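You operate a simulated robot arm through the tools that you are given. There is no shell and no other tool. Be economical: measure what you need, move in short steps, check, and stop when the job is done.

Carry out the task below with a simulated robot arm. There is one attempt and no reset: what you move stays moved.

Task
Sand the stains off both keys in the rack with the medium block, then refit and try them.
Fine: put the block back where it stood. What is to be rubbed or washed off counts as gone when no trace of it is left.

It is judged by the outcome, as a careful person would: the job done as asked, and still so three seconds after it is handed in. It fails if anything else is knocked over, pushed out of place, dropped, spilled or broken.

Robot
A 6-joint arm with a fingered hand, on a carriage that runs on a rail from [95.7, -1.4] to [-118.3, 1.7] (x, y) and turns from 2.356 to 8.151 rad about z. Base frame: it is fixed where the carriage stands at the start and does not move with it; the origin is on the floor, on the carriage's upright axis, x ahead of it, y to its left, z up; the surface under the hand at the start is at about z = 78. Units: cm, rad, N and s.
Its first joint turns from -2.897 to 2.897 rad. Places, roughly: black key [75, -100, 75]; cream key [75, -100, 75]; white key [75, -100, 75]. Payload 4 kg.
Tool frame: the origin (TCP) lies between the finger pads and is the grasp point; the fingertips stand 2.6 cm ahead of it; z points along the fingers, y is the line along which they close. The gripper opens to 13.2 cm. The gripper's body begins 7.3 cm behind the TCP. The gripper is a hand of 4 fingers: y runs from the thumb to the fingers, the wrist lies at [0, 0, -23.9] in the tool frame, and closing takes about 1.5 s.
Orientation is told as [roll, pitch, yaw] about the base's x, y, z axes, in that order, counted from this pose: with the fingers straight down and closing along the base's y, the tool's x points along the base's -x, its y along +y and its z along -z.

Tools
- The arm moves only by the tool apply_moves. Its argument "motion" is a list of rows, each an object (a shift or turn left out is 0, a gripper value left out holds the last) with "gripper": the finger opening in cm, from 0 to 13.2; "dp": the shift along the tool's x, y, z in cm, a list of three; "rotation": the turn, a rotation vector about the tool's x, y, z in rad, a list of three. In form: [{"gripper": gripper, "dp": [x, y, z], "rotation": [wx, wy, wz]}, ...]. A call has 1 to 10 rows; each row shifts and turns the commanded pose from where the row before left it, along the tool's axes as they then stand. Rows are played at 5 a second. More than 5 cm and 0.15 rad between two rows, or a gripper value outside its range, and nothing of the call is played. Where a pose cannot be reached the arm comes as near as it can. A force on the tool above 80 N (or 10 N above the force at the start of the call, whichever is more), or a blocked arm, ends the call early, and 0.2 s more pass. Each finger travels about 4.5 cm/s and halts on what it meets, pressing with about 27 N; the grip force reading is that of the motor and also rises with nothing between the fingers. The clock runs only during rows and for 0.2 s after the last one: add rows that do not move to give the fingers time. The reply holds the time, the measured pose of the TCP, the force on the tool along the base axes, the opening and the grip force, in the units named above and with some noise, with the torque about the TCP (base axes, N m) and any sound that the robot's microphone picked up, and new pictures: "pictures" is both (left out), scene, wrist or none.
- Cameras (640 x 400 px; columns grow to the right, rows downward): "scene" is now at [23.39, 10.17, 139.83]; the picture's right is [-0.98, -0.22, 0.00], its down [-0.11, 0.49, -0.86] and it looks along [0.19, -0.84, -0.50] (base axes); focal length 276 px, centre (320, 200). "wrist" rides on the gripper at [6.8, 0.2, -9.7] in the tool frame; the picture's right is [-0.03, 1.00, 0.00], its down [-0.82, -0.02, -0.58] and it looks along [-0.58, -0.01, 0.82] (tool axes); focal length 270 px, centre (320, 200). There is no depth. A picture from a camera that has moved, and an enlarged one, comes with that camera's place and axes in the base frame and with its lens.
- raise_lower(by): slides the trunk up (or, below 0, down) by that many cm; the arm and the scene camera ride with it, the base frame stays. It gives what a move gives, with no picture.
- base_move(legs): drives the robot by 1 to 6 legs, each [ahead, left, turn to the left] in cm, cm and rad, along the robot's own axes; the way and the turn of a leg run together, so that a leg with both is an arc; at most 150 cm and 3.142 rad a leg. The arm and the cameras ride along, it lands a little off, and it stops where it bumps. It keeps to its track: a leg is cut to what the track allows. It gives what a move gives, and a new picture of the scene camera.
- hand_shape(shape): the hand has 4 fingers and takes this shape, open, in about a second: jaw (thumb against the fingers, like two jaws); tri (thumb and two fingers); tip (a fingertip pinch); poke (one finger out to press); point (the index stretched); flat (the hand flat); cup (the hand cupped); fist (a fist). The gripper value then closes the fingers along that shape, each until it touches; the sizes above hold for jaw. It gives what a move gives, with no picture.
- aim_head(pan, tilt): turns the head with the scene camera to pan (to the left, within 2.496 rad either way) and tilt (down, from -0.506 to 1.204), counted from straight ahead of the robot. It gives what a move gives, and a new picture of the scene camera.
- zoom(camera, box): a new picture of the part [left, top, right, bottom] of that camera's present view, enlarged. No time passes.
- hand_in(): hands the job in; it is judged then, once.

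Go step by step. Nothing tells you exact positions but the pictures and the camera data: compare them with the known pose of the tool, close in by small moves and look again before you grip or let go. The budget is 120 turns and 260 pictures, counting those below and the enlarged ones. Unless the task says otherwise, let go and move clear before handing in, and close with one line.

The tools are called after "Request:" by a JSON object that holds its "api" and its "payload". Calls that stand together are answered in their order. apply_moves: Moves the arm, as the interface text tells. Its arguments: {"type":"object","properties":{"motion":{"type":"array","items":{"type":"object","properties":{"gripper":{"type":"number"},"dp":{"type":"array","items":{"type":"number"}},"rotation":{"type":"array","items":{"type":"number"}}}}},"pictures":{"type":"string","enum":["both","scene","wrist","none"]}},"required":["motion"]} The other tools are called the same way: raise_lower (by) slides the trunk up or down; hand_shape (shape) gives the hand a shape; base_move (legs) drives the base; aim_head (pan, tilt) turns the head that bears the scene camera; zoom (camera, box) takes an enlarged picture of a part of a camera's view; hand_in () hands the job in.

At the start:

```text
time: 0.0
ee_pos: [52.2, -53.64, 111.54]
ee_rot: [0.0, 0.001, 0.001]
ft_force: [-0.4, 0.3, 0.7]
wrist_torque: [-0.01, 0.02, -0.01]
width: 13.22
gripper_force: 0.1
shape: jaw
trunk travel left (down, up): [-40.0, 22.8]
robot x, y, heading: [0.12, 0.1, 0.003]
head pan, tilt: [-1.351, 0.527]
```

scene: 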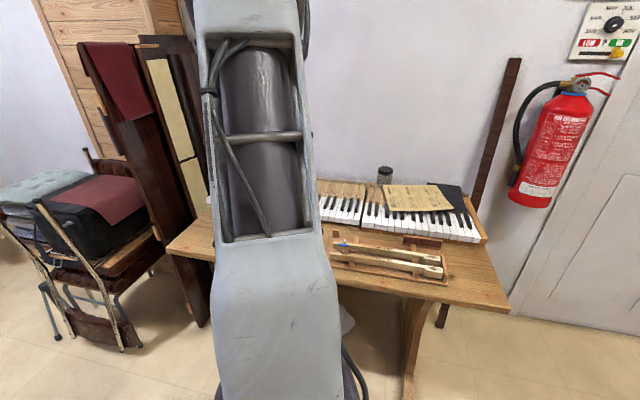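
wrist: 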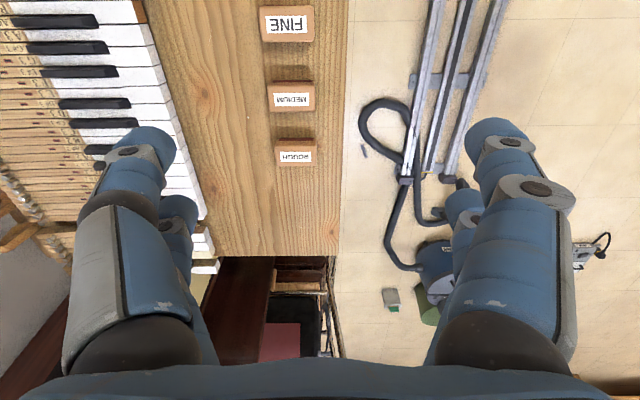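

I see a bench with a keyboard, a wooden rack holding keys, a note sheet, and three sanding blocks (fine, medium, rough). I'll zoom in to read details first.

Request:
{"api": "zoom", "payload": {"camera": "scene", "box": [310, 160, 510, 300]}}

Request:
{"api": "zoom", "payload": {"camera": "wrist", "box": [160, 0, 360, 180]}}

Request:
{"api": "zoom", "payload": {"camera": "scene", "box": [560, 0, 640, 60]}}

```text
2.86 times, centred on (410, 230) of scene
camera zoom: at [23.39, 10.17, 139.83], right [-0.98, -0.22, 0.0], down [-0.11, 0.49, -0.86], along [0.19, -0.84, -0.5], focal length 789 px, centre (63, 114)
```

zoom: 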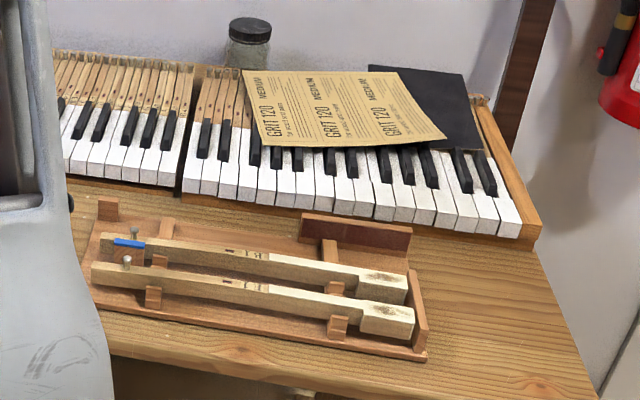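

```text
2.22 times, centred on (260, 90) of wrist
camera zoom: at [45.4, -53.43, 121.08], right [0.03, 1.0, 0.0], down [0.82, -0.02, 0.58], along [0.58, -0.01, -0.82], focal length 601 px, centre (453, 444)
```

zoom: 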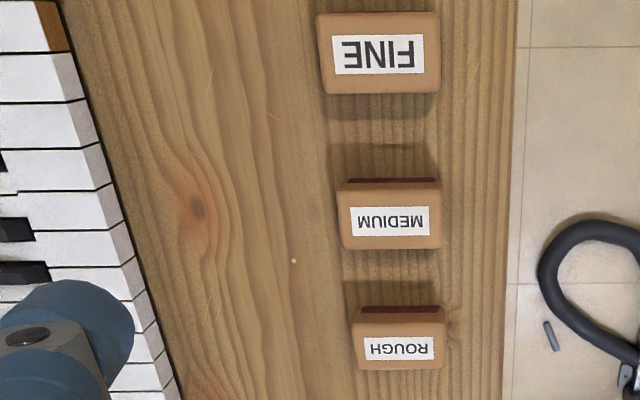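

```text
6.67 times, centred on (600, 30) of scene
camera zoom: at [23.39, 10.17, 139.83], right [-0.98, -0.22, 0.0], down [-0.11, 0.49, -0.86], along [0.19, -0.84, -0.5], focal length 1842 px, centre (-1547, 1333)
```

zoom: 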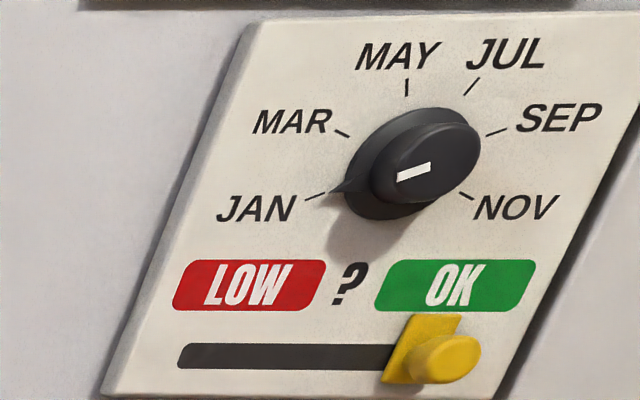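

Next I drive the carriage back along the rail so that the wrist camera looks over the rack and the scene camera has a different view of the keyboard.

Request:
{"api": "base_move", "payload": {"legs": [[-50, 0, 0]]}}

Request:
{"api": "apply_moves", "payload": {"motion": [{"gripper": 13.2}], "pictures": "wrist"}}

```text
time: 3.0
ee_pos: [2.16, -52.99, 111.49]
ee_rot: [0.002, 0.0, -0.001]
ft_force: [0.7, 0.0, -0.2]
wrist_torque: [-0.03, 0.03, 0.0]
width: 13.19
gripper_force: 0.0
shape: jaw
trunk travel left (down, up): [-40.0, 22.8]
robot x, y, heading: [-49.66, 1.04, -0.003]
head pan, tilt: [-1.351, 0.527]
camera scene: at [-26.61, 10.85, 139.83], right [-0.98, -0.22, 0.0], down [-0.11, 0.49, -0.86], along [0.19, -0.84, -0.5], focal length 276 px, centre (320, 200)
```

scene: 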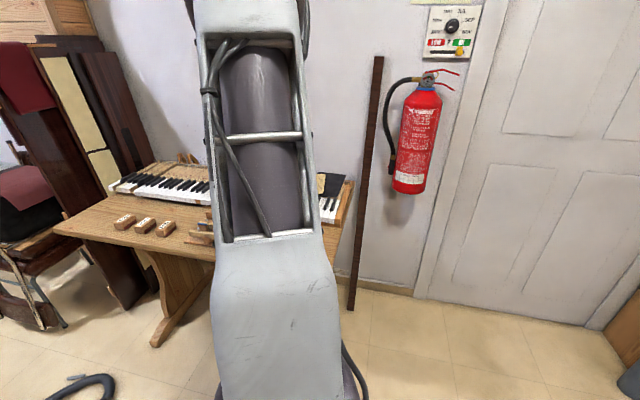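

```text
time: 3.4
ee_pos: [2.13, -53.04, 111.48]
ee_rot: [0.0, -0.001, -0.003]
ft_force: [-0.1, -0.5, 0.4]
wrist_torque: [0.02, 0.04, 0.0]
width: 13.17
gripper_force: 0.0
shape: jaw
trunk travel left (down, up): [-40.0, 22.8]
robot x, y, heading: [-49.72, 0.22, -0.004]
head pan, tilt: [-1.351, 0.527]
camera wrist: at [-4.67, -52.77, 121.1], right [0.03, 1.0, 0.0], down [0.82, -0.02, 0.58], along [0.58, -0.02, -0.82], focal length 270 px, centre (320, 200)
```

wrist: 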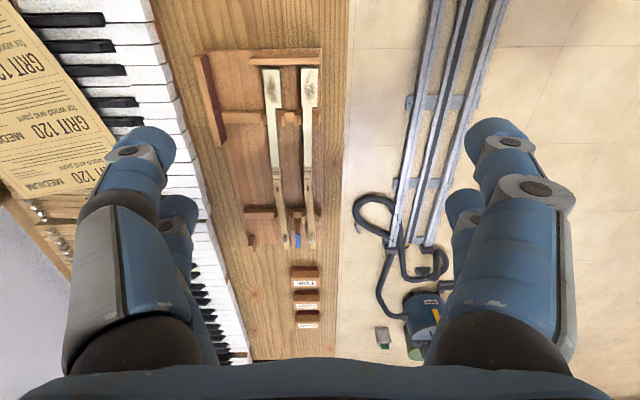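

Request:
{"api": "zoom", "payload": {"camera": "wrist", "box": [180, 30, 340, 260]}}

Request:
{"api": "zoom", "payload": {"camera": "wrist", "box": [0, 0, 220, 200]}}

```text
1.74 times, centred on (260, 145) of wrist
camera zoom: at [-4.67, -52.77, 121.1], right [0.03, 1.0, 0.0], down [0.82, -0.02, 0.58], along [0.58, -0.02, -0.82], focal length 470 px, centre (424, 296)
```

zoom: 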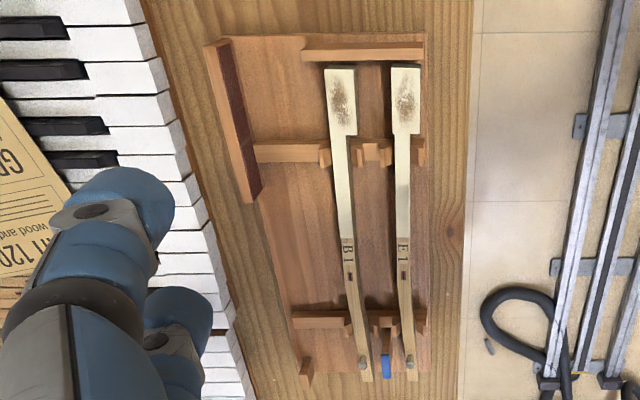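

```text
2.00 times, centred on (110, 100) of wrist
camera zoom: at [-4.67, -52.77, 121.1], right [0.03, 1.0, 0.0], down [0.82, -0.02, 0.58], along [0.58, -0.02, -0.82], focal length 541 px, centre (740, 400)
```

zoom: 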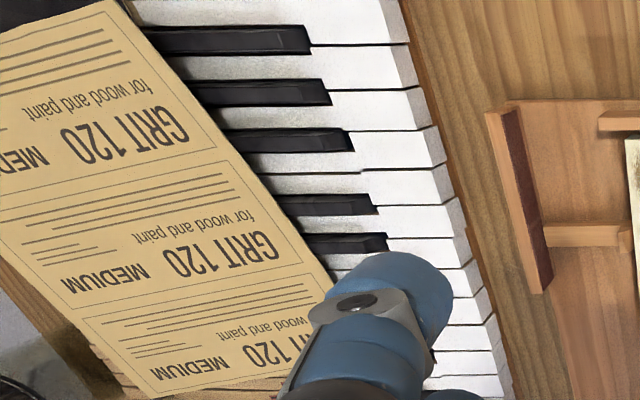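

The rack holds two stained keys, B1 and E1, with the stain on the key heads at +x. I need to find the gaps in the keyboard, so I turn the wrist camera to look toward -y.

Request:
{"api": "apply_moves", "payload": {"motion": [{"dp": [0, 0, -1], "rotation": [0, 0, 0.15]}, {"dp": [0, 0, -1], "rotation": [0, 0, 0.15]}, {"dp": [0, 0, -1], "rotation": [0, 0, 0.15]}, {"dp": [0, 0, -1], "rotation": [0, 0, 0.15]}, {"dp": [0, 0, -1], "rotation": [0, 0, 0.15]}, {"dp": [0, 0, -1], "rotation": [0, 0, 0.15]}, {"dp": [0, 0, -1], "rotation": [0, 0, 0.15]}, {"dp": [0, 0, -1], "rotation": [0, 0, 0.15]}, {"dp": [0, 0, -1], "rotation": [0, 0, 0.15]}, {"dp": [0, 0, -1], "rotation": [0, 0, 0.15]}], "pictures": "wrist"}}

Request:
{"api": "base_move", "payload": {"legs": [[40, 0, 0]]}}

Request:
{"api": "apply_moves", "payload": {"motion": [{"rotation": [0, 0, 0.07]}], "pictures": "wrist"}}

```text
time: 5.5
ee_pos: [2.3, -52.91, 121.56]
ee_rot: [0.0, 0.0, -1.502]
ft_force: [0.6, -0.5, 0.0]
wrist_torque: [0.01, 0.01, 0.01]
width: 13.2
gripper_force: 0.0
shape: jaw
trunk travel left (down, up): [-40.0, 22.8]
robot x, y, heading: [-49.96, 0.69, 0.001]
head pan, tilt: [-1.351, 0.527]
camera wrist: at [1.96, -46.14, 131.16], right [1.0, 0.04, 0.0], down [0.03, -0.82, 0.58], along [0.02, -0.58, -0.82], focal length 270 px, centre (320, 200)
```

wrist: 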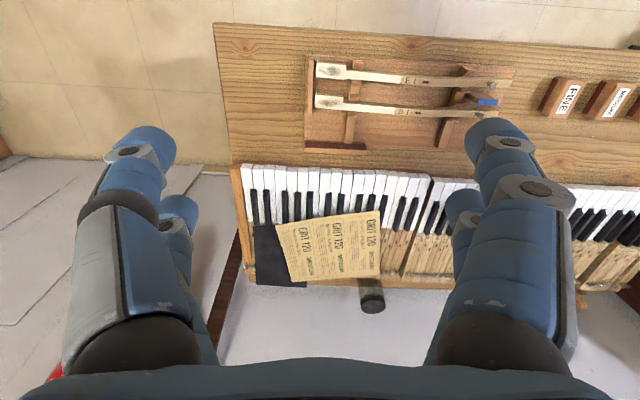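

```text
time: 8.1
ee_pos: [43.05, -53.3, 121.66]
ee_rot: [0.001, 0.0, -1.493]
ft_force: [-1.1, 0.7, -0.1]
wrist_torque: [-0.03, -0.01, -0.01]
width: 13.19
gripper_force: 0.0
shape: jaw
trunk travel left (down, up): [-40.0, 22.8]
robot x, y, heading: [-9.35, 0.33, 0.01]
head pan, tilt: [-1.351, 0.527]
camera scene: at [13.8, 10.42, 139.83], right [-0.97, -0.22, 0.0], down [-0.11, 0.49, -0.86], along [0.19, -0.84, -0.5], focal length 276 px, centre (320, 200)
```

scene: 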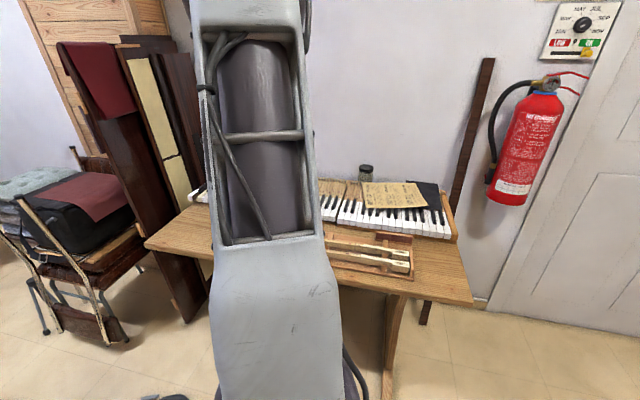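

```text
time: 8.5
ee_pos: [43.05, -53.24, 121.62]
ee_rot: [0.001, 0.002, -1.566]
ft_force: [0.7, 0.1, 0.2]
wrist_torque: [-0.01, 0.02, 0.02]
width: 13.16
gripper_force: 0.0
shape: jaw
trunk travel left (down, up): [-40.0, 22.8]
robot x, y, heading: [-9.84, -0.01, 0.006]
head pan, tilt: [-1.351, 0.527]
camera wrist: at [43.18, -46.38, 131.1], right [1.0, -0.02, 0.0], down [-0.02, -0.82, 0.58], along [-0.01, -0.58, -0.82], focal length 270 px, centre (320, 200)
```

wrist: 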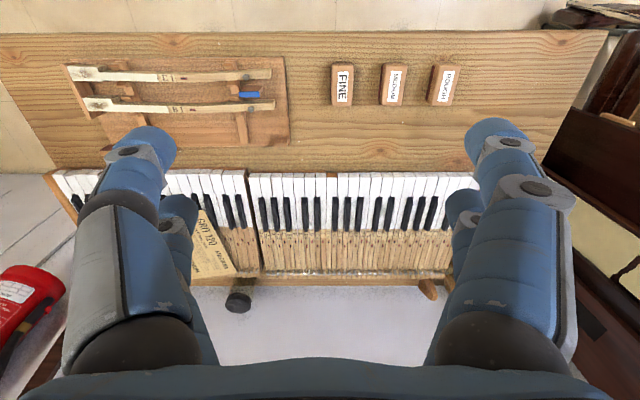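

Request:
{"api": "zoom", "payload": {"camera": "wrist", "box": [150, 160, 330, 290]}}

Request:
{"api": "zoom", "payload": {"camera": "wrist", "box": [310, 160, 490, 290]}}

Request:
{"api": "zoom", "payload": {"camera": "wrist", "box": [50, 50, 300, 190]}}

```text
3.08 times, centred on (240, 225) of wrist
camera zoom: at [43.18, -46.38, 131.1], right [1.0, -0.02, 0.0], down [-0.02, -0.82, 0.58], along [-0.01, -0.58, -0.82], focal length 832 px, centre (566, 123)
```

zoom: 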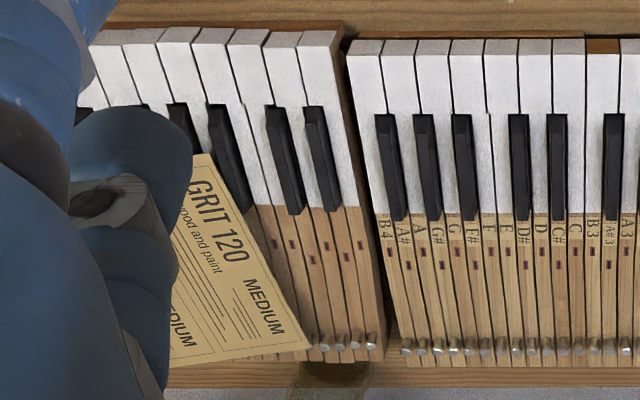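

```text
3.08 times, centred on (400, 225) of wrist
camera zoom: at [43.18, -46.38, 131.1], right [1.0, -0.02, 0.0], down [-0.02, -0.82, 0.58], along [-0.01, -0.58, -0.82], focal length 832 px, centre (74, 123)
```

zoom: 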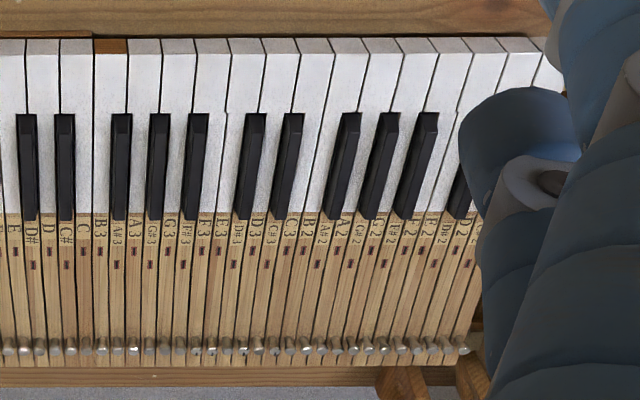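

```text
2.56 times, centred on (175, 120) of wrist
camera zoom: at [43.18, -46.38, 131.1], right [1.0, -0.02, 0.0], down [-0.02, -0.82, 0.58], along [-0.01, -0.58, -0.82], focal length 692 px, centre (691, 405)
```

zoom: 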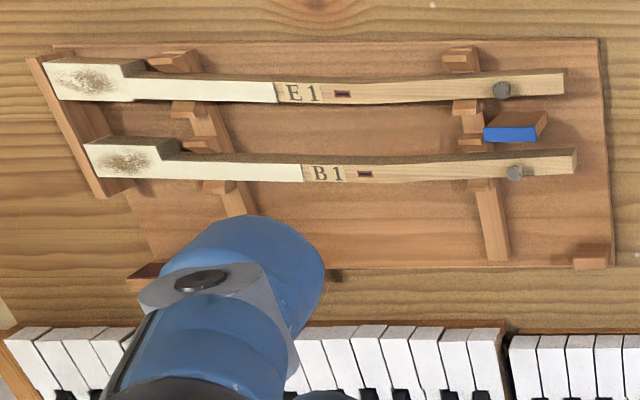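

Labels descend toward +x, so E1 and B1 belong further along +x. I'll look there.

Request:
{"api": "base_move", "payload": {"legs": [[45, 0, 0]]}}

Request:
{"api": "apply_moves", "payload": {"motion": [{"gripper": 13.2}], "pictures": "wrist"}}

Request:
{"api": "zoom", "payload": {"camera": "wrist", "box": [180, 140, 340, 300]}}

Request:
{"api": "zoom", "payload": {"camera": "wrist", "box": [310, 140, 470, 300]}}

```text
time: 11.2
ee_pos: [88.9, -53.56, 121.59]
ee_rot: [0.001, 0.0, -1.557]
ft_force: [0.6, -1.3, 0.1]
wrist_torque: [0.01, -0.02, 0.0]
width: 13.21
gripper_force: 0.1
shape: jaw
trunk travel left (down, up): [-40.0, 22.8]
robot x, y, heading: [36.17, -0.43, 0.01]
head pan, tilt: [-1.351, 0.527]
camera scene: at [59.18, 9.94, 139.83], right [-0.97, -0.23, 0.0], down [-0.12, 0.49, -0.86], along [0.2, -0.84, -0.5], focal length 276 px, centre (320, 200)
```

scene: 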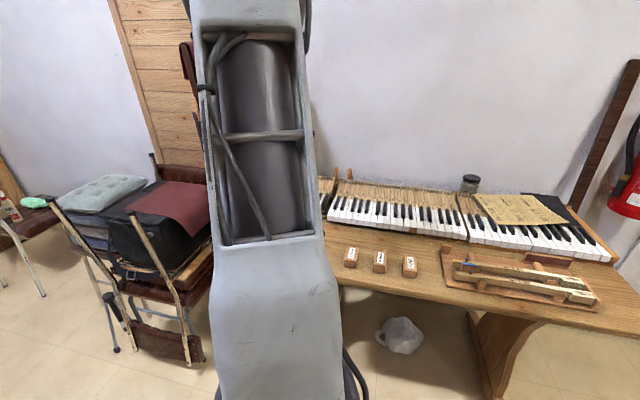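

```text
time: 11.6
ee_pos: [88.92, -53.6, 121.57]
ee_rot: [0.002, -0.002, -1.558]
ft_force: [0.1, 0.2, 0.0]
wrist_torque: [-0.02, 0.0, -0.01]
width: 13.18
gripper_force: 0.1
shape: jaw
trunk travel left (down, up): [-40.0, 22.8]
robot x, y, heading: [36.19, -0.71, 0.005]
head pan, tilt: [-1.351, 0.527]
camera wrist: at [88.96, -46.64, 131.11], right [1.0, -0.01, 0.0], down [-0.01, -0.82, 0.58], along [-0.01, -0.58, -0.82], focal length 270 px, centre (320, 200)
```

wrist: 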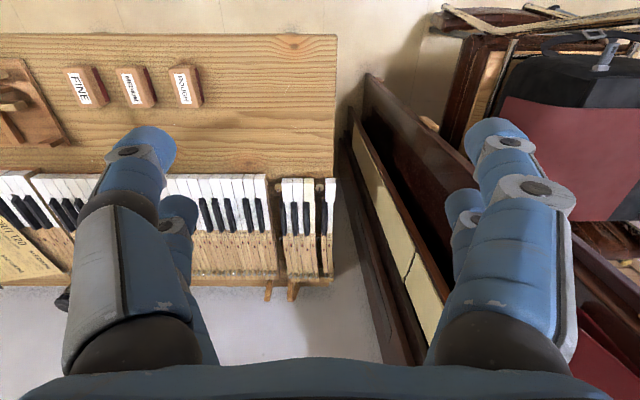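

```text
2.50 times, centred on (260, 220) of wrist
camera zoom: at [88.96, -46.64, 131.11], right [1.0, -0.01, 0.0], down [-0.01, -0.82, 0.58], along [-0.01, -0.58, -0.82], focal length 676 px, centre (470, 150)
```

zoom: 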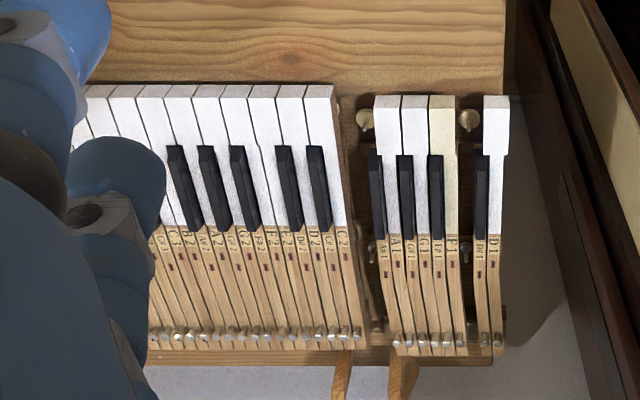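

```text
2.50 times, centred on (390, 220) of wrist
camera zoom: at [88.96, -46.64, 131.11], right [1.0, -0.01, 0.0], down [-0.01, -0.82, 0.58], along [-0.01, -0.58, -0.82], focal length 676 px, centre (145, 150)
```

zoom: 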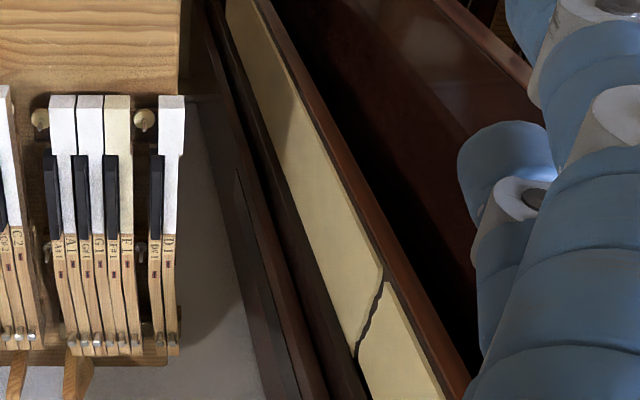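

Slots found: B1 beside the section divider (x≈79) and E1 between F1 and D#1 (x≈88). Now I look closely at the rack and blocks from here.

Request:
{"api": "zoom", "payload": {"camera": "scene", "box": [430, 230, 610, 320]}}

Request:
{"api": "zoom", "payload": {"camera": "scene", "box": [330, 160, 450, 290]}}

Request:
{"api": "base_move", "payload": {"legs": [[-32, 0, 0]]}}

```text
3.56 times, centred on (520, 275) of scene
camera zoom: at [59.18, 9.94, 139.83], right [-0.97, -0.23, 0.0], down [-0.12, 0.49, -0.86], along [0.2, -0.84, -0.5], focal length 982 px, centre (-391, -67)
```

zoom: 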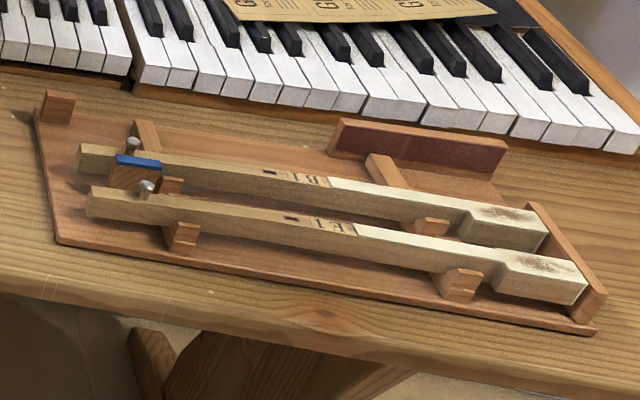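

```text
3.08 times, centred on (390, 225) of scene
camera zoom: at [59.18, 9.94, 139.83], right [-0.97, -0.23, 0.0], down [-0.12, 0.49, -0.86], along [0.2, -0.84, -0.5], focal length 850 px, centre (105, 123)
```

zoom: 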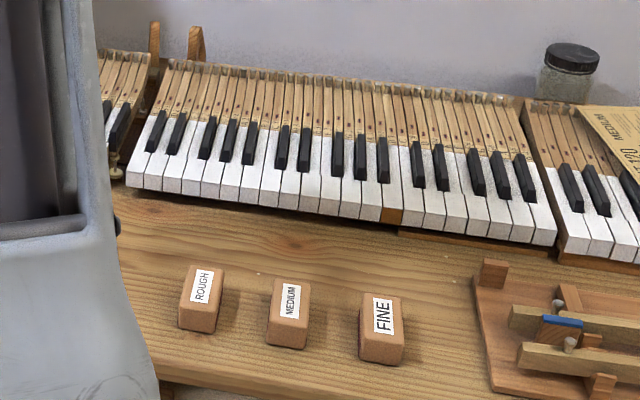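

```text
time: 13.7
ee_pos: [57.59, -53.06, 121.57]
ee_rot: [0.001, 0.0, -1.558]
ft_force: [0.2, 0.0, 0.2]
wrist_torque: [0.0, 0.01, 0.04]
width: 13.21
gripper_force: 0.0
shape: jaw
trunk travel left (down, up): [-40.0, 22.8]
robot x, y, heading: [4.58, -0.03, 0.011]
head pan, tilt: [-1.351, 0.527]
camera scene: at [28.01, 10.37, 139.83], right [-0.97, -0.23, 0.0], down [-0.12, 0.49, -0.86], along [0.2, -0.84, -0.5], focal length 276 px, centre (320, 200)
```

scene: 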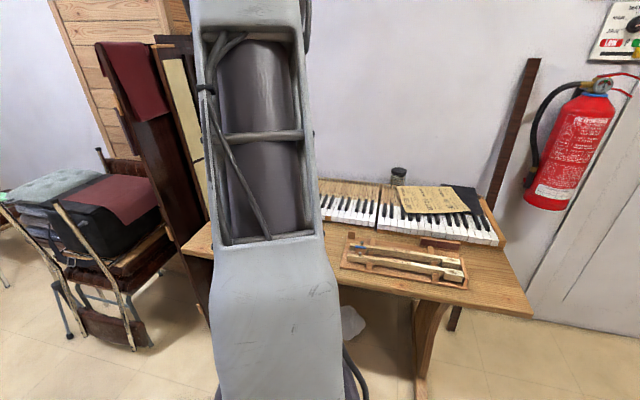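

Next I turn the hand back to yaw 0 above the medium block and lower it for a close look.

Request:
{"api": "apply_moves", "payload": {"motion": [{"dp": [0, 0, 2], "rotation": [0, 0, -0.15]}, {"dp": [0, 0, 2], "rotation": [0, 0, -0.15]}, {"dp": [0, 0, 2], "rotation": [0, 0, -0.15]}, {"dp": [0, 0, 2], "rotation": [0, 0, -0.15]}, {"dp": [0, 0, 2], "rotation": [0, 0, -0.15]}, {"dp": [0, 0, 2], "rotation": [0, 0, -0.15]}, {"dp": [0, 0, 2], "rotation": [0, 0, -0.15]}, {"dp": [0, 0, 2], "rotation": [0, 0, -0.15]}, {"dp": [0, 0, 2], "rotation": [0, 0, -0.15]}, {"dp": [0, 0, 2], "rotation": [0, 0, -0.15]}], "pictures": "none"}}

Request:
{"api": "apply_moves", "payload": {"motion": [{"rotation": [0, 0, -0.06]}, {"dp": [2, 0, 1]}, {"dp": [0, -2, 1]}, {"dp": [0, -2, 0]}], "pictures": "wrist"}}

```text
time: 15.9
ee_pos: [57.66, -53.01, 101.59]
ee_rot: [0.0, 0.0, -0.056]
ft_force: [0.2, -0.5, 0.2]
wrist_torque: [-0.01, 0.0, -0.01]
width: 13.17
gripper_force: 0.1
shape: jaw
trunk travel left (down, up): [-40.0, 22.8]
robot x, y, heading: [5.06, -0.18, 0.013]
head pan, tilt: [-1.351, 0.527]
```

```text
time: 16.9
ee_pos: [55.72, -57.05, 99.62]
ee_rot: [0.0, 0.001, 0.003]
ft_force: [0.5, 0.5, 0.2]
wrist_torque: [0.01, 0.0, -0.03]
width: 13.2
gripper_force: 0.0
shape: jaw
trunk travel left (down, up): [-40.0, 22.8]
robot x, y, heading: [4.74, -0.27, 0.012]
head pan, tilt: [-1.351, 0.527]
camera wrist: at [48.96, -56.83, 109.15], right [0.02, 1.0, 0.0], down [0.82, -0.02, 0.58], along [0.58, -0.01, -0.82], focal length 270 px, centre (320, 200)
```

wrist: 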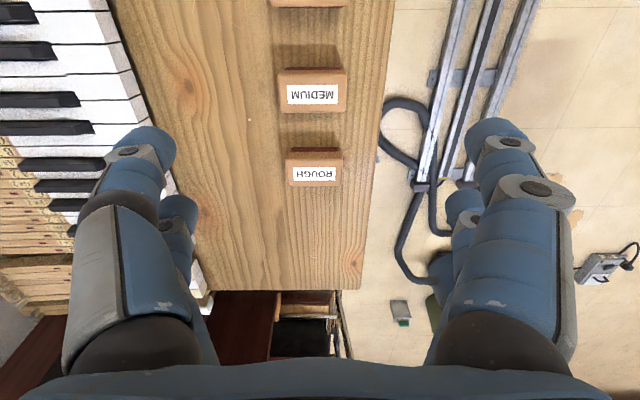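

The block top is about z≈81.4, centred near [55.6, -57.6]. I descend partway and check.

Request:
{"api": "apply_moves", "payload": {"motion": [{"dp": [0, -0.5, 3]}, {"dp": [0, 0, 3]}, {"dp": [0, 0, 3]}, {"dp": [0, 0, 2]}], "pictures": "wrist"}}

```text
time: 17.9
ee_pos: [55.77, -57.59, 88.48]
ee_rot: [-0.001, 0.001, 0.002]
ft_force: [0.7, -0.1, 0.6]
wrist_torque: [-0.02, 0.0, 0.01]
width: 13.17
gripper_force: 0.1
shape: jaw
trunk travel left (down, up): [-40.0, 22.8]
robot x, y, heading: [4.7, -0.1, 0.009]
head pan, tilt: [-1.351, 0.527]
camera wrist: at [48.89, -57.39, 98.01], right [0.02, 1.0, 0.0], down [0.82, -0.02, 0.58], along [0.58, -0.01, -0.82], focal length 270 px, centre (320, 200)
```

wrist: 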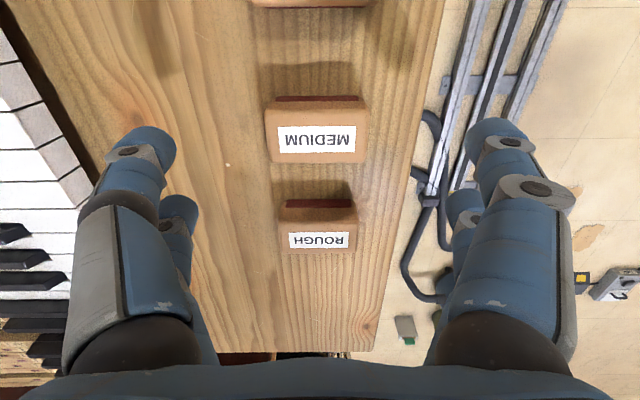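

Request:
{"api": "apply_moves", "payload": {"motion": [{"dp": [0.25, 0, 3]}, {"dp": [0, 0, 2]}, {"dp": [0, 0, 1.8]}, {}], "pictures": "wrist"}}

```text
time: 18.9
ee_pos: [55.31, -57.6, 81.7]
ee_rot: [0.0, 0.0, 0.0]
ft_force: [0.7, -0.2, -0.7]
wrist_torque: [-0.03, 0.01, 0.0]
width: 13.18
gripper_force: 0.2
shape: jaw
trunk travel left (down, up): [-40.0, 22.8]
robot x, y, heading: [4.63, -0.32, 0.018]
head pan, tilt: [-1.351, 0.527]
camera wrist: at [48.47, -57.39, 91.26], right [0.02, 1.0, 0.0], down [0.82, -0.02, 0.58], along [0.58, -0.01, -0.82], focal length 270 px, centre (320, 200)
```

wrist: 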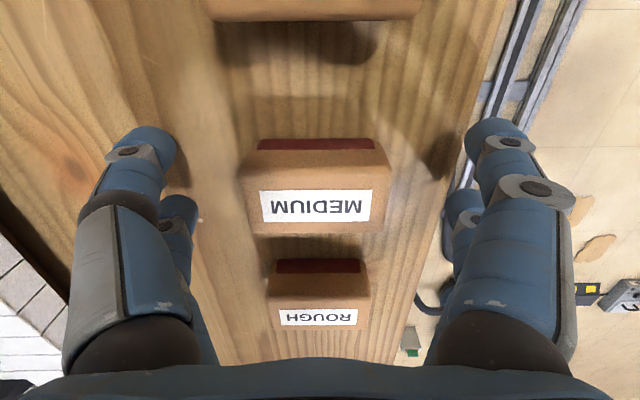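

Aligned with the block. Now closing on it.

Request:
{"api": "apply_moves", "payload": {"motion": [{"gripper": 9}, {"gripper": 7}, {"gripper": 5.5}, {}, {}, {}, {}, {}], "pictures": "wrist"}}

```text
time: 20.7
ee_pos: [55.3, -57.66, 81.68]
ee_rot: [0.0, 0.0, 0.001]
ft_force: [0.3, 1.2, 3.2]
wrist_torque: [0.0, -0.13, 0.05]
width: 3.33
gripper_force: 26.8
shape: jaw
trunk travel left (down, up): [-40.0, 22.8]
robot x, y, heading: [4.73, -0.15, 0.012]
head pan, tilt: [-1.351, 0.527]
camera wrist: at [48.48, -57.38, 91.3], right [0.02, 1.0, 0.0], down [0.82, -0.02, 0.58], along [0.58, -0.01, -0.82], focal length 270 px, centre (320, 200)
```

wrist: 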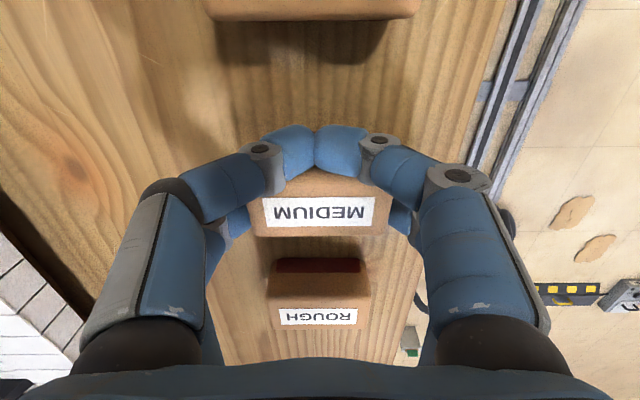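

The front fingers slid past the block's narrow side; the finger rows are about 4 cm apart. I'll open, rise, and regrip it across its short side with yaw -90°.

Request:
{"api": "apply_moves", "payload": {"motion": [{"gripper": 6}, {"gripper": 9}, {"gripper": 13.2}, {}, {}, {}, {}, {"dp": [0, 0, -3]}, {"dp": [0, 0, -4]}], "pictures": "wrist"}}

```text
time: 22.7
ee_pos: [55.53, -57.55, 88.69]
ee_rot: [0.001, 0.0, 0.002]
ft_force: [0.6, -0.1, 0.1]
wrist_torque: [0.0, 0.03, 0.02]
width: 13.17
gripper_force: 0.2
shape: jaw
trunk travel left (down, up): [-40.0, 22.8]
robot x, y, heading: [4.65, 0.0, 0.011]
head pan, tilt: [-1.351, 0.527]
camera wrist: at [48.61, -57.36, 98.26], right [0.02, 1.0, 0.0], down [0.82, -0.02, 0.58], along [0.58, -0.01, -0.82], focal length 270 px, centre (320, 200)
```

wrist: 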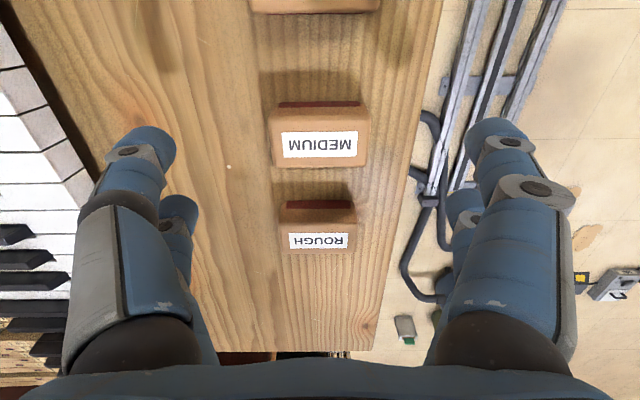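

Request:
{"api": "apply_moves", "payload": {"motion": [{"dp": [0, 0, -0.5], "rotation": [0, 0, 0.15], "gripper": 9}, {"rotation": [0, 0, 0.15]}, {"rotation": [0, 0, 0.15]}, {"rotation": [0, 0, 0.15]}, {"rotation": [0, 0, 0.15]}, {"rotation": [0, 0, 0.15]}, {"rotation": [0, 0, 0.15]}, {"rotation": [0, 0, 0.15]}, {"rotation": [0, 0, 0.15]}, {"rotation": [0, 0, 0.15]}], "pictures": "none"}}

Request:
{"api": "apply_moves", "payload": {"motion": [{"rotation": [0, 0, 0.072], "gripper": 7.5}, {"dp": [0, 0, 2]}, {}], "pictures": "wrist"}}

```text
time: 24.9
ee_pos: [55.42, -57.64, 89.39]
ee_rot: [0.0, 0.0, -1.499]
ft_force: [-0.2, -0.5, 0.3]
wrist_torque: [0.01, 0.01, 0.03]
width: 9.03
gripper_force: 0.1
shape: jaw
trunk travel left (down, up): [-40.0, 22.8]
robot x, y, heading: [4.97, -0.07, 0.015]
head pan, tilt: [-1.351, 0.527]
```

```text
time: 25.7
ee_pos: [55.43, -57.58, 87.3]
ee_rot: [0.002, -0.001, -1.571]
ft_force: [-0.2, 0.7, 0.7]
wrist_torque: [-0.03, 0.01, -0.03]
width: 7.56
gripper_force: 0.0
shape: jaw
trunk travel left (down, up): [-40.0, 22.8]
robot x, y, heading: [4.77, 0.1, 0.017]
head pan, tilt: [-1.351, 0.527]
camera wrist: at [55.53, -50.74, 96.87], right [1.0, -0.02, 0.0], down [-0.02, -0.82, 0.58], along [-0.01, -0.58, -0.82], focal length 270 px, centre (320, 200)
```

wrist: 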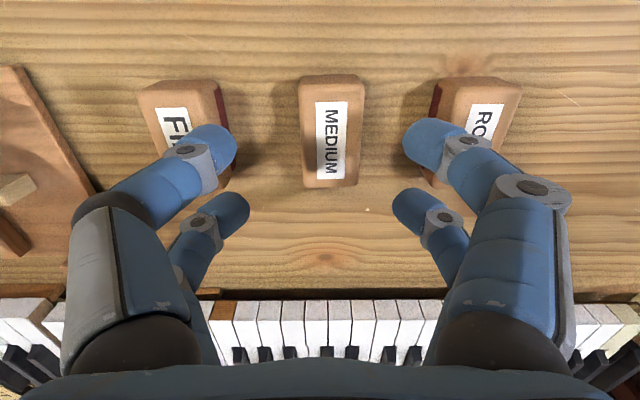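

Request:
{"api": "apply_moves", "payload": {"motion": [{"dp": [0, 0.3, 2]}, {"dp": [0, 0, 2]}, {}], "pictures": "wrist"}}

```text
time: 26.5
ee_pos: [55.85, -57.79, 83.37]
ee_rot: [0.002, -0.001, -1.567]
ft_force: [0.9, -0.7, -0.5]
wrist_torque: [0.01, 0.0, -0.03]
width: 7.54
gripper_force: 0.0
shape: jaw
trunk travel left (down, up): [-40.0, 22.8]
robot x, y, heading: [4.67, -0.22, 0.016]
head pan, tilt: [-1.351, 0.527]
camera wrist: at [55.92, -50.75, 92.91], right [1.0, -0.02, 0.0], down [-0.02, -0.82, 0.58], along [-0.01, -0.58, -0.82], focal length 270 px, centre (320, 200)
```

wrist: 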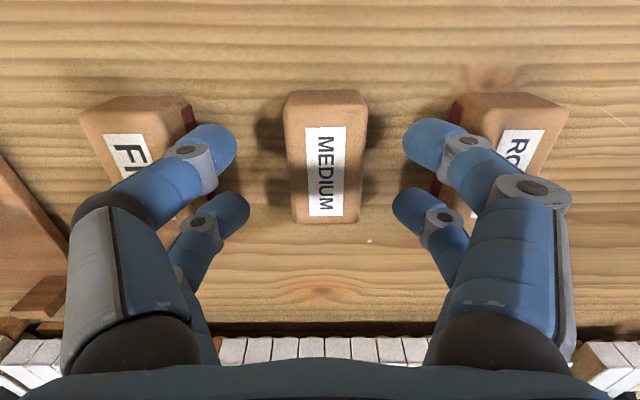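

Request:
{"api": "apply_moves", "payload": {"motion": [{"dp": [0.5, 0.1, 1.0]}, {"dp": [0, 0, 0.7]}, {"gripper": 6}, {"gripper": 4.5}, {"gripper": 3}, {}, {}, {}, {}], "pictures": "wrist"}}

```text
time: 28.5
ee_pos: [55.86, -57.18, 81.51]
ee_rot: [0.001, 0.0, -1.571]
ft_force: [0.1, -0.6, -0.2]
wrist_torque: [-0.04, 0.01, -0.01]
width: 3.33
gripper_force: 26.9
shape: jaw
trunk travel left (down, up): [-40.0, 22.8]
robot x, y, heading: [4.73, 0.51, 0.014]
head pan, tilt: [-1.351, 0.527]
camera wrist: at [56.03, -50.22, 91.12], right [1.0, -0.02, 0.0], down [-0.02, -0.82, 0.58], along [-0.01, -0.58, -0.82], focal length 270 px, centre (320, 200)
```

wrist: 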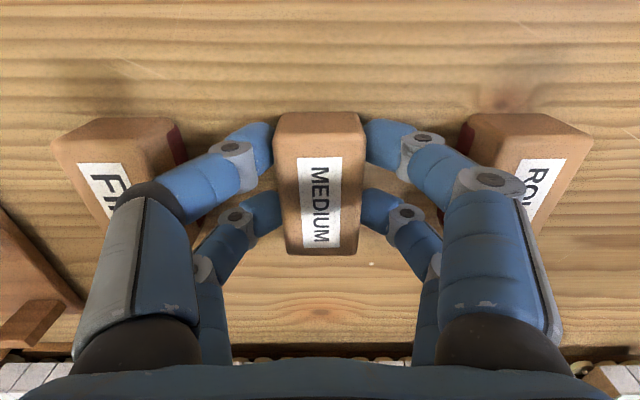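

A firm grip on the block's long sides. Lift it and check.

Request:
{"api": "apply_moves", "payload": {"motion": [{"dp": [0, 0, -1]}, {"dp": [0, 0, -3]}, {"dp": [0, 0, -4]}, {"dp": [0, 0, -4]}, {"dp": [0, 0, -4]}, {}], "pictures": "wrist"}}

Request:
{"api": "base_move", "payload": {"legs": [[-51, 0, 0]]}}

```text
time: 29.9
ee_pos: [55.87, -57.31, 97.66]
ee_rot: [0.0, 0.0, -1.568]
ft_force: [-0.6, 0.1, -0.5]
wrist_torque: [0.02, -0.02, -0.02]
width: 3.32
gripper_force: 26.5
shape: jaw
trunk travel left (down, up): [-40.0, 22.8]
robot x, y, heading: [4.94, -0.03, 0.011]
head pan, tilt: [-1.351, 0.527]
camera wrist: at [55.96, -50.38, 107.23], right [1.0, -0.02, 0.0], down [-0.02, -0.82, 0.58], along [-0.01, -0.58, -0.82], focal length 270 px, centre (320, 200)
```

wrist: 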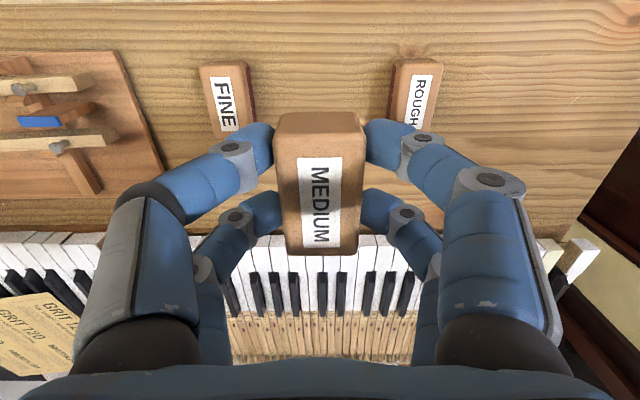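

```text
time: 32.9
ee_pos: [3.82, -56.67, 97.6]
ee_rot: [-0.001, -0.002, -1.571]
ft_force: [0.8, 0.1, -0.4]
wrist_torque: [0.02, -0.03, 0.0]
width: 3.3
gripper_force: 27.0
shape: jaw
trunk travel left (down, up): [-40.0, 22.8]
robot x, y, heading: [-46.78, 0.63, 0.008]
head pan, tilt: [-1.351, 0.527]
camera scene: at [-23.71, 11.04, 139.83], right [-0.97, -0.23, 0.0], down [-0.11, 0.49, -0.86], along [0.2, -0.84, -0.5], focal length 276 px, centre (320, 200)
```

scene: 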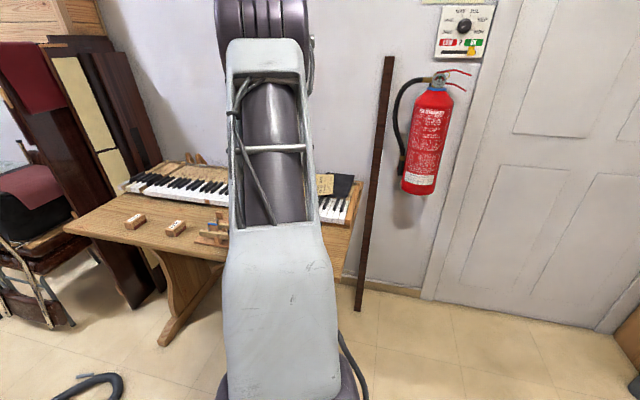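

Request:
{"api": "apply_moves", "payload": {"motion": [{}], "pictures": "wrist"}}

```text
time: 33.3
ee_pos: [3.83, -56.69, 97.68]
ee_rot: [-0.001, 0.001, -1.572]
ft_force: [-0.3, -0.2, -1.1]
wrist_torque: [-0.03, -0.03, 0.0]
width: 3.33
gripper_force: 26.3
shape: jaw
trunk travel left (down, up): [-40.0, 22.8]
robot x, y, heading: [-47.16, 0.92, 0.007]
head pan, tilt: [-1.351, 0.527]
camera wrist: at [4.05, -49.8, 107.2], right [1.0, -0.03, 0.0], down [-0.02, -0.82, 0.58], along [-0.02, -0.58, -0.82], focal length 270 px, centre (320, 200)
```

wrist: 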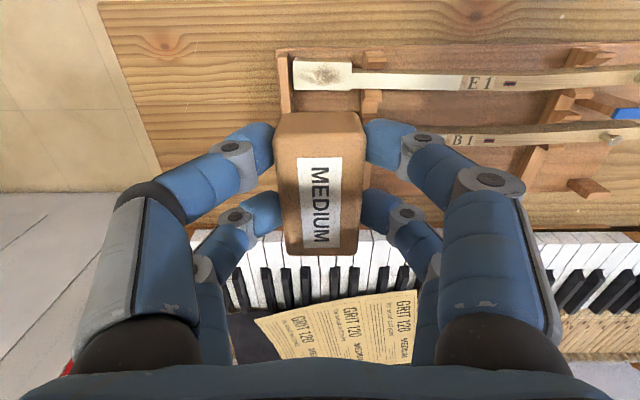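

The E1 head is centred at about [4, -54.6], B1 about [4, -59.4]. I'll position over E1 and approach gently, watching the force.

Request:
{"api": "apply_moves", "payload": {"motion": [{"dp": [0.7, 0, 3]}, {"dp": [0, 0, 3]}, {"dp": [0, 0, 3]}, {"dp": [0, 0, 1]}, {}], "pictures": "wrist"}}

Request:
{"api": "apply_moves", "payload": {"motion": [{"dp": [0, 0, 0.5]}, {}], "pictures": "none"}}

Request:
{"api": "apply_moves", "payload": {"motion": [{"dp": [0, 0, 0.5]}, {}], "pictures": "none"}}

```text
time: 34.5
ee_pos: [3.86, -55.82, 87.72]
ee_rot: [0.0, 0.001, -1.573]
ft_force: [0.0, 0.3, 0.1]
wrist_torque: [0.02, -0.01, -0.01]
width: 3.29
gripper_force: 27.2
shape: jaw
trunk travel left (down, up): [-40.0, 22.8]
robot x, y, heading: [-47.17, 0.69, 0.007]
head pan, tilt: [-1.351, 0.527]
camera wrist: at [4.04, -48.92, 97.18], right [1.0, -0.03, 0.0], down [-0.02, -0.82, 0.58], along [-0.02, -0.58, -0.82], focal length 270 px, centre (320, 200)
```

wrist: 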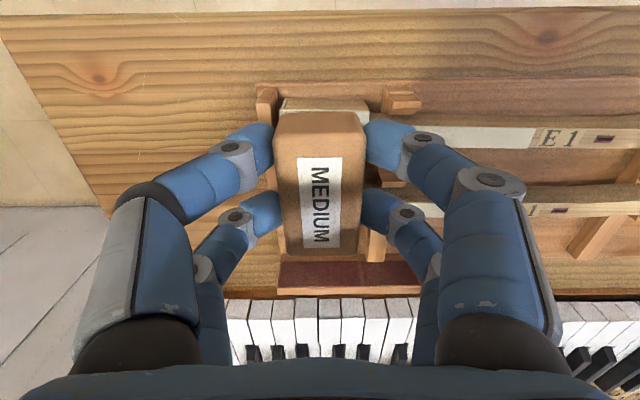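

```text
time: 35.1
ee_pos: [3.84, -55.89, 87.17]
ee_rot: [0.002, 0.001, -1.572]
ft_force: [0.1, 0.3, -0.4]
wrist_torque: [0.01, 0.0, -0.07]
width: 3.3
gripper_force: 26.7
shape: jaw
trunk travel left (down, up): [-40.0, 22.8]
robot x, y, heading: [-46.9, 0.62, 0.008]
head pan, tilt: [-1.351, 0.527]
```

```text
time: 35.7
ee_pos: [3.81, -56.04, 86.76]
ee_rot: [0.001, -0.001, -1.573]
ft_force: [-0.2, 0.1, 0.0]
wrist_torque: [-0.01, 0.02, -0.02]
width: 3.33
gripper_force: 26.8
shape: jaw
trunk travel left (down, up): [-40.0, 22.8]
robot x, y, heading: [-47.04, 0.73, 0.007]
head pan, tilt: [-1.351, 0.527]
```

Request:
{"api": "apply_moves", "payload": {"motion": [{"dp": [0, 0, 0.4]}, {}], "pictures": "none"}}

Request:
{"api": "apply_moves", "payload": {"motion": [{"dp": [0, 0, 0.4]}, {}], "pictures": "none"}}

Request:
{"api": "apply_moves", "payload": {"motion": [{"dp": [0, 0, 0.3]}, {}], "pictures": "wrist"}}

```text
time: 36.3
ee_pos: [3.82, -55.94, 86.3]
ee_rot: [0.0, 0.001, -1.574]
ft_force: [-0.1, 0.4, 1.7]
wrist_torque: [0.05, 0.05, -0.02]
width: 3.28
gripper_force: 27.0
shape: jaw
trunk travel left (down, up): [-40.0, 22.8]
robot x, y, heading: [-47.13, 0.89, 0.011]
head pan, tilt: [-1.351, 0.527]
```

```text
time: 36.9
ee_pos: [3.8, -55.87, 85.97]
ee_rot: [-0.001, -0.003, -1.574]
ft_force: [-6.2, 2.2, 17.6]
wrist_torque: [0.03, -0.17, 0.07]
width: 3.39
gripper_force: 27.3
shape: jaw
trunk travel left (down, up): [-40.0, 22.8]
robot x, y, heading: [-47.26, 1.0, 0.009]
head pan, tilt: [-1.351, 0.527]
```

```text
time: 37.5
ee_pos: [3.87, -56.11, 85.54]
ee_rot: [-0.001, -0.002, -1.574]
ft_force: [-2.2, -1.1, 11.7]
wrist_torque: [-0.27, -0.16, -0.09]
width: 3.45
gripper_force: 26.8
shape: jaw
trunk travel left (down, up): [-40.0, 22.8]
robot x, y, heading: [-47.17, 0.63, 0.003]
head pan, tilt: [-1.351, 0.527]
camera wrist: at [4.1, -49.09, 95.11], right [1.0, -0.03, 0.0], down [-0.02, -0.82, 0.58], along [-0.01, -0.58, -0.82], focal length 270 px, centre (320, 200)
```

wrist: 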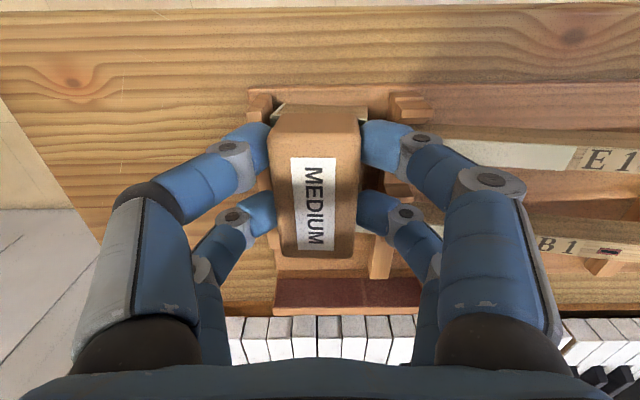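

Contact starts around TCP z≈86.2, and pressing harder tips the keys. I back off to light contact.

Request:
{"api": "apply_moves", "payload": {"motion": [{"dp": [0, 0, -0.5]}, {}], "pictures": "wrist"}}

Request:
{"api": "apply_moves", "payload": {"motion": [{"dp": [0, 0, -1]}, {"dp": [0, 0, -2]}, {"dp": [0, 0, -3]}], "pictures": "wrist"}}

```text
time: 38.1
ee_pos: [3.87, -55.9, 85.9]
ee_rot: [0.001, 0.0, -1.572]
ft_force: [1.4, 0.0, 6.0]
wrist_torque: [-0.02, -0.12, -0.02]
width: 3.46
gripper_force: 26.6
shape: jaw
trunk travel left (down, up): [-40.0, 22.8]
robot x, y, heading: [-47.05, 0.61, 0.013]
head pan, tilt: [-1.351, 0.527]
camera wrist: at [4.1, -49.05, 95.55], right [1.0, -0.03, 0.0], down [-0.02, -0.82, 0.58], along [-0.02, -0.58, -0.82], focal length 270 px, centre (320, 200)
```

wrist: 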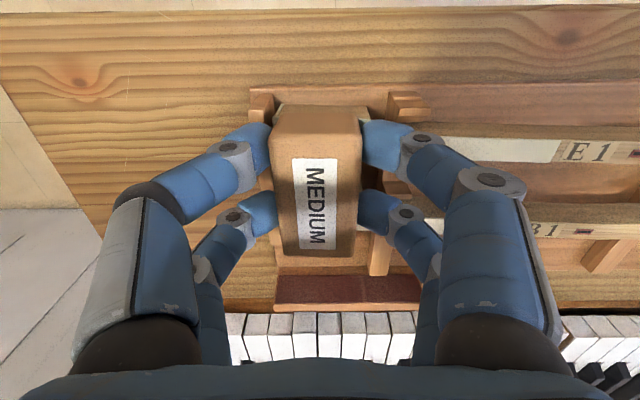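

```text
time: 38.9
ee_pos: [3.91, -56.18, 92.02]
ee_rot: [0.001, 0.002, -1.573]
ft_force: [-0.9, -1.3, -0.1]
wrist_torque: [0.01, 0.02, 0.03]
width: 3.41
gripper_force: 26.6
shape: jaw
trunk travel left (down, up): [-40.0, 22.8]
robot x, y, heading: [-46.78, 0.68, 0.007]
head pan, tilt: [-1.351, 0.527]
camera wrist: at [4.08, -49.22, 101.64], right [1.0, -0.03, 0.0], down [-0.02, -0.82, 0.58], along [-0.02, -0.58, -0.82], focal length 270 px, centre (320, 200)
```

wrist: 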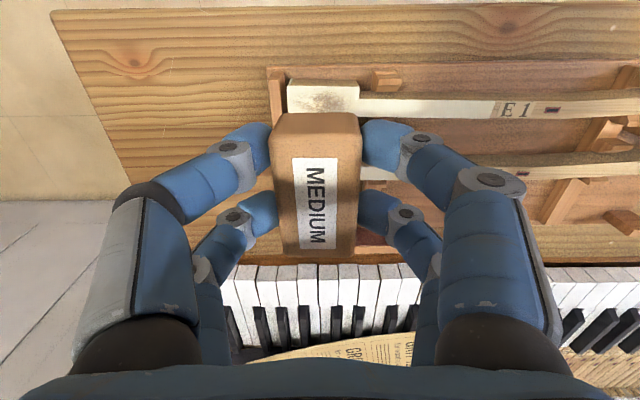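

The E1 stain is fading already with light contact. Now I rub E1 lightly with short strokes along x.

Request:
{"api": "apply_moves", "payload": {"motion": [{"dp": [0.8, 0, 3]}, {"dp": [0, 0, 2]}, {"dp": [0, 0, 0.8]}, {}], "pictures": "none"}}

Request:
{"api": "apply_moves", "payload": {"motion": [{"dp": [0, 0, 0.15]}, {"dp": [0, 0.8, 0]}, {"dp": [0, 0.8, 0]}, {"dp": [0, -0.8, 0]}, {"dp": [0, -0.8, 0]}, {"dp": [0, -0.8, 0]}, {"dp": [0, -0.8, 0]}, {"dp": [0, 0.8, 0]}, {"dp": [0, 0.8, 0]}], "pictures": "wrist"}}

```text
time: 39.9
ee_pos: [3.87, -55.26, 86.24]
ee_rot: [-0.001, -0.001, -1.572]
ft_force: [-0.6, -1.0, 1.5]
wrist_torque: [0.05, 0.05, 0.0]
width: 3.45
gripper_force: 27.3
shape: jaw
trunk travel left (down, up): [-40.0, 22.8]
robot x, y, heading: [-46.54, 0.73, 0.009]
head pan, tilt: [-1.351, 0.527]
```

```text
time: 41.9
ee_pos: [3.85, -55.19, 85.97]
ee_rot: [0.0, 0.0, -1.575]
ft_force: [-1.9, 0.6, 4.3]
wrist_torque: [-0.03, 0.16, -0.03]
width: 3.43
gripper_force: 27.4
shape: jaw
trunk travel left (down, up): [-40.0, 22.8]
robot x, y, heading: [-47.19, 0.42, 0.01]
head pan, tilt: [-1.351, 0.527]
camera wrist: at [3.94, -48.39, 95.64], right [1.0, -0.03, 0.0], down [-0.02, -0.82, 0.58], along [-0.02, -0.58, -0.82], focal length 270 px, centre (320, 200)
```

wrist: 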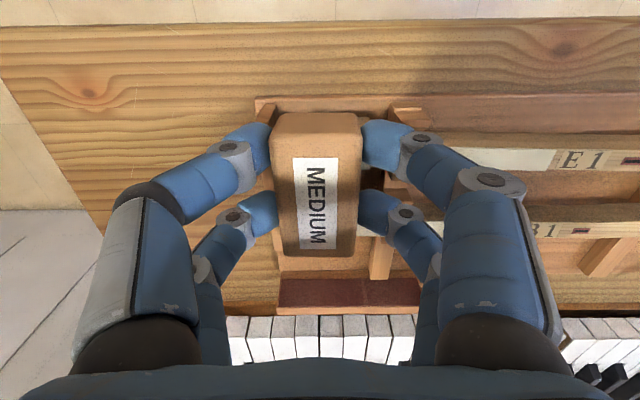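

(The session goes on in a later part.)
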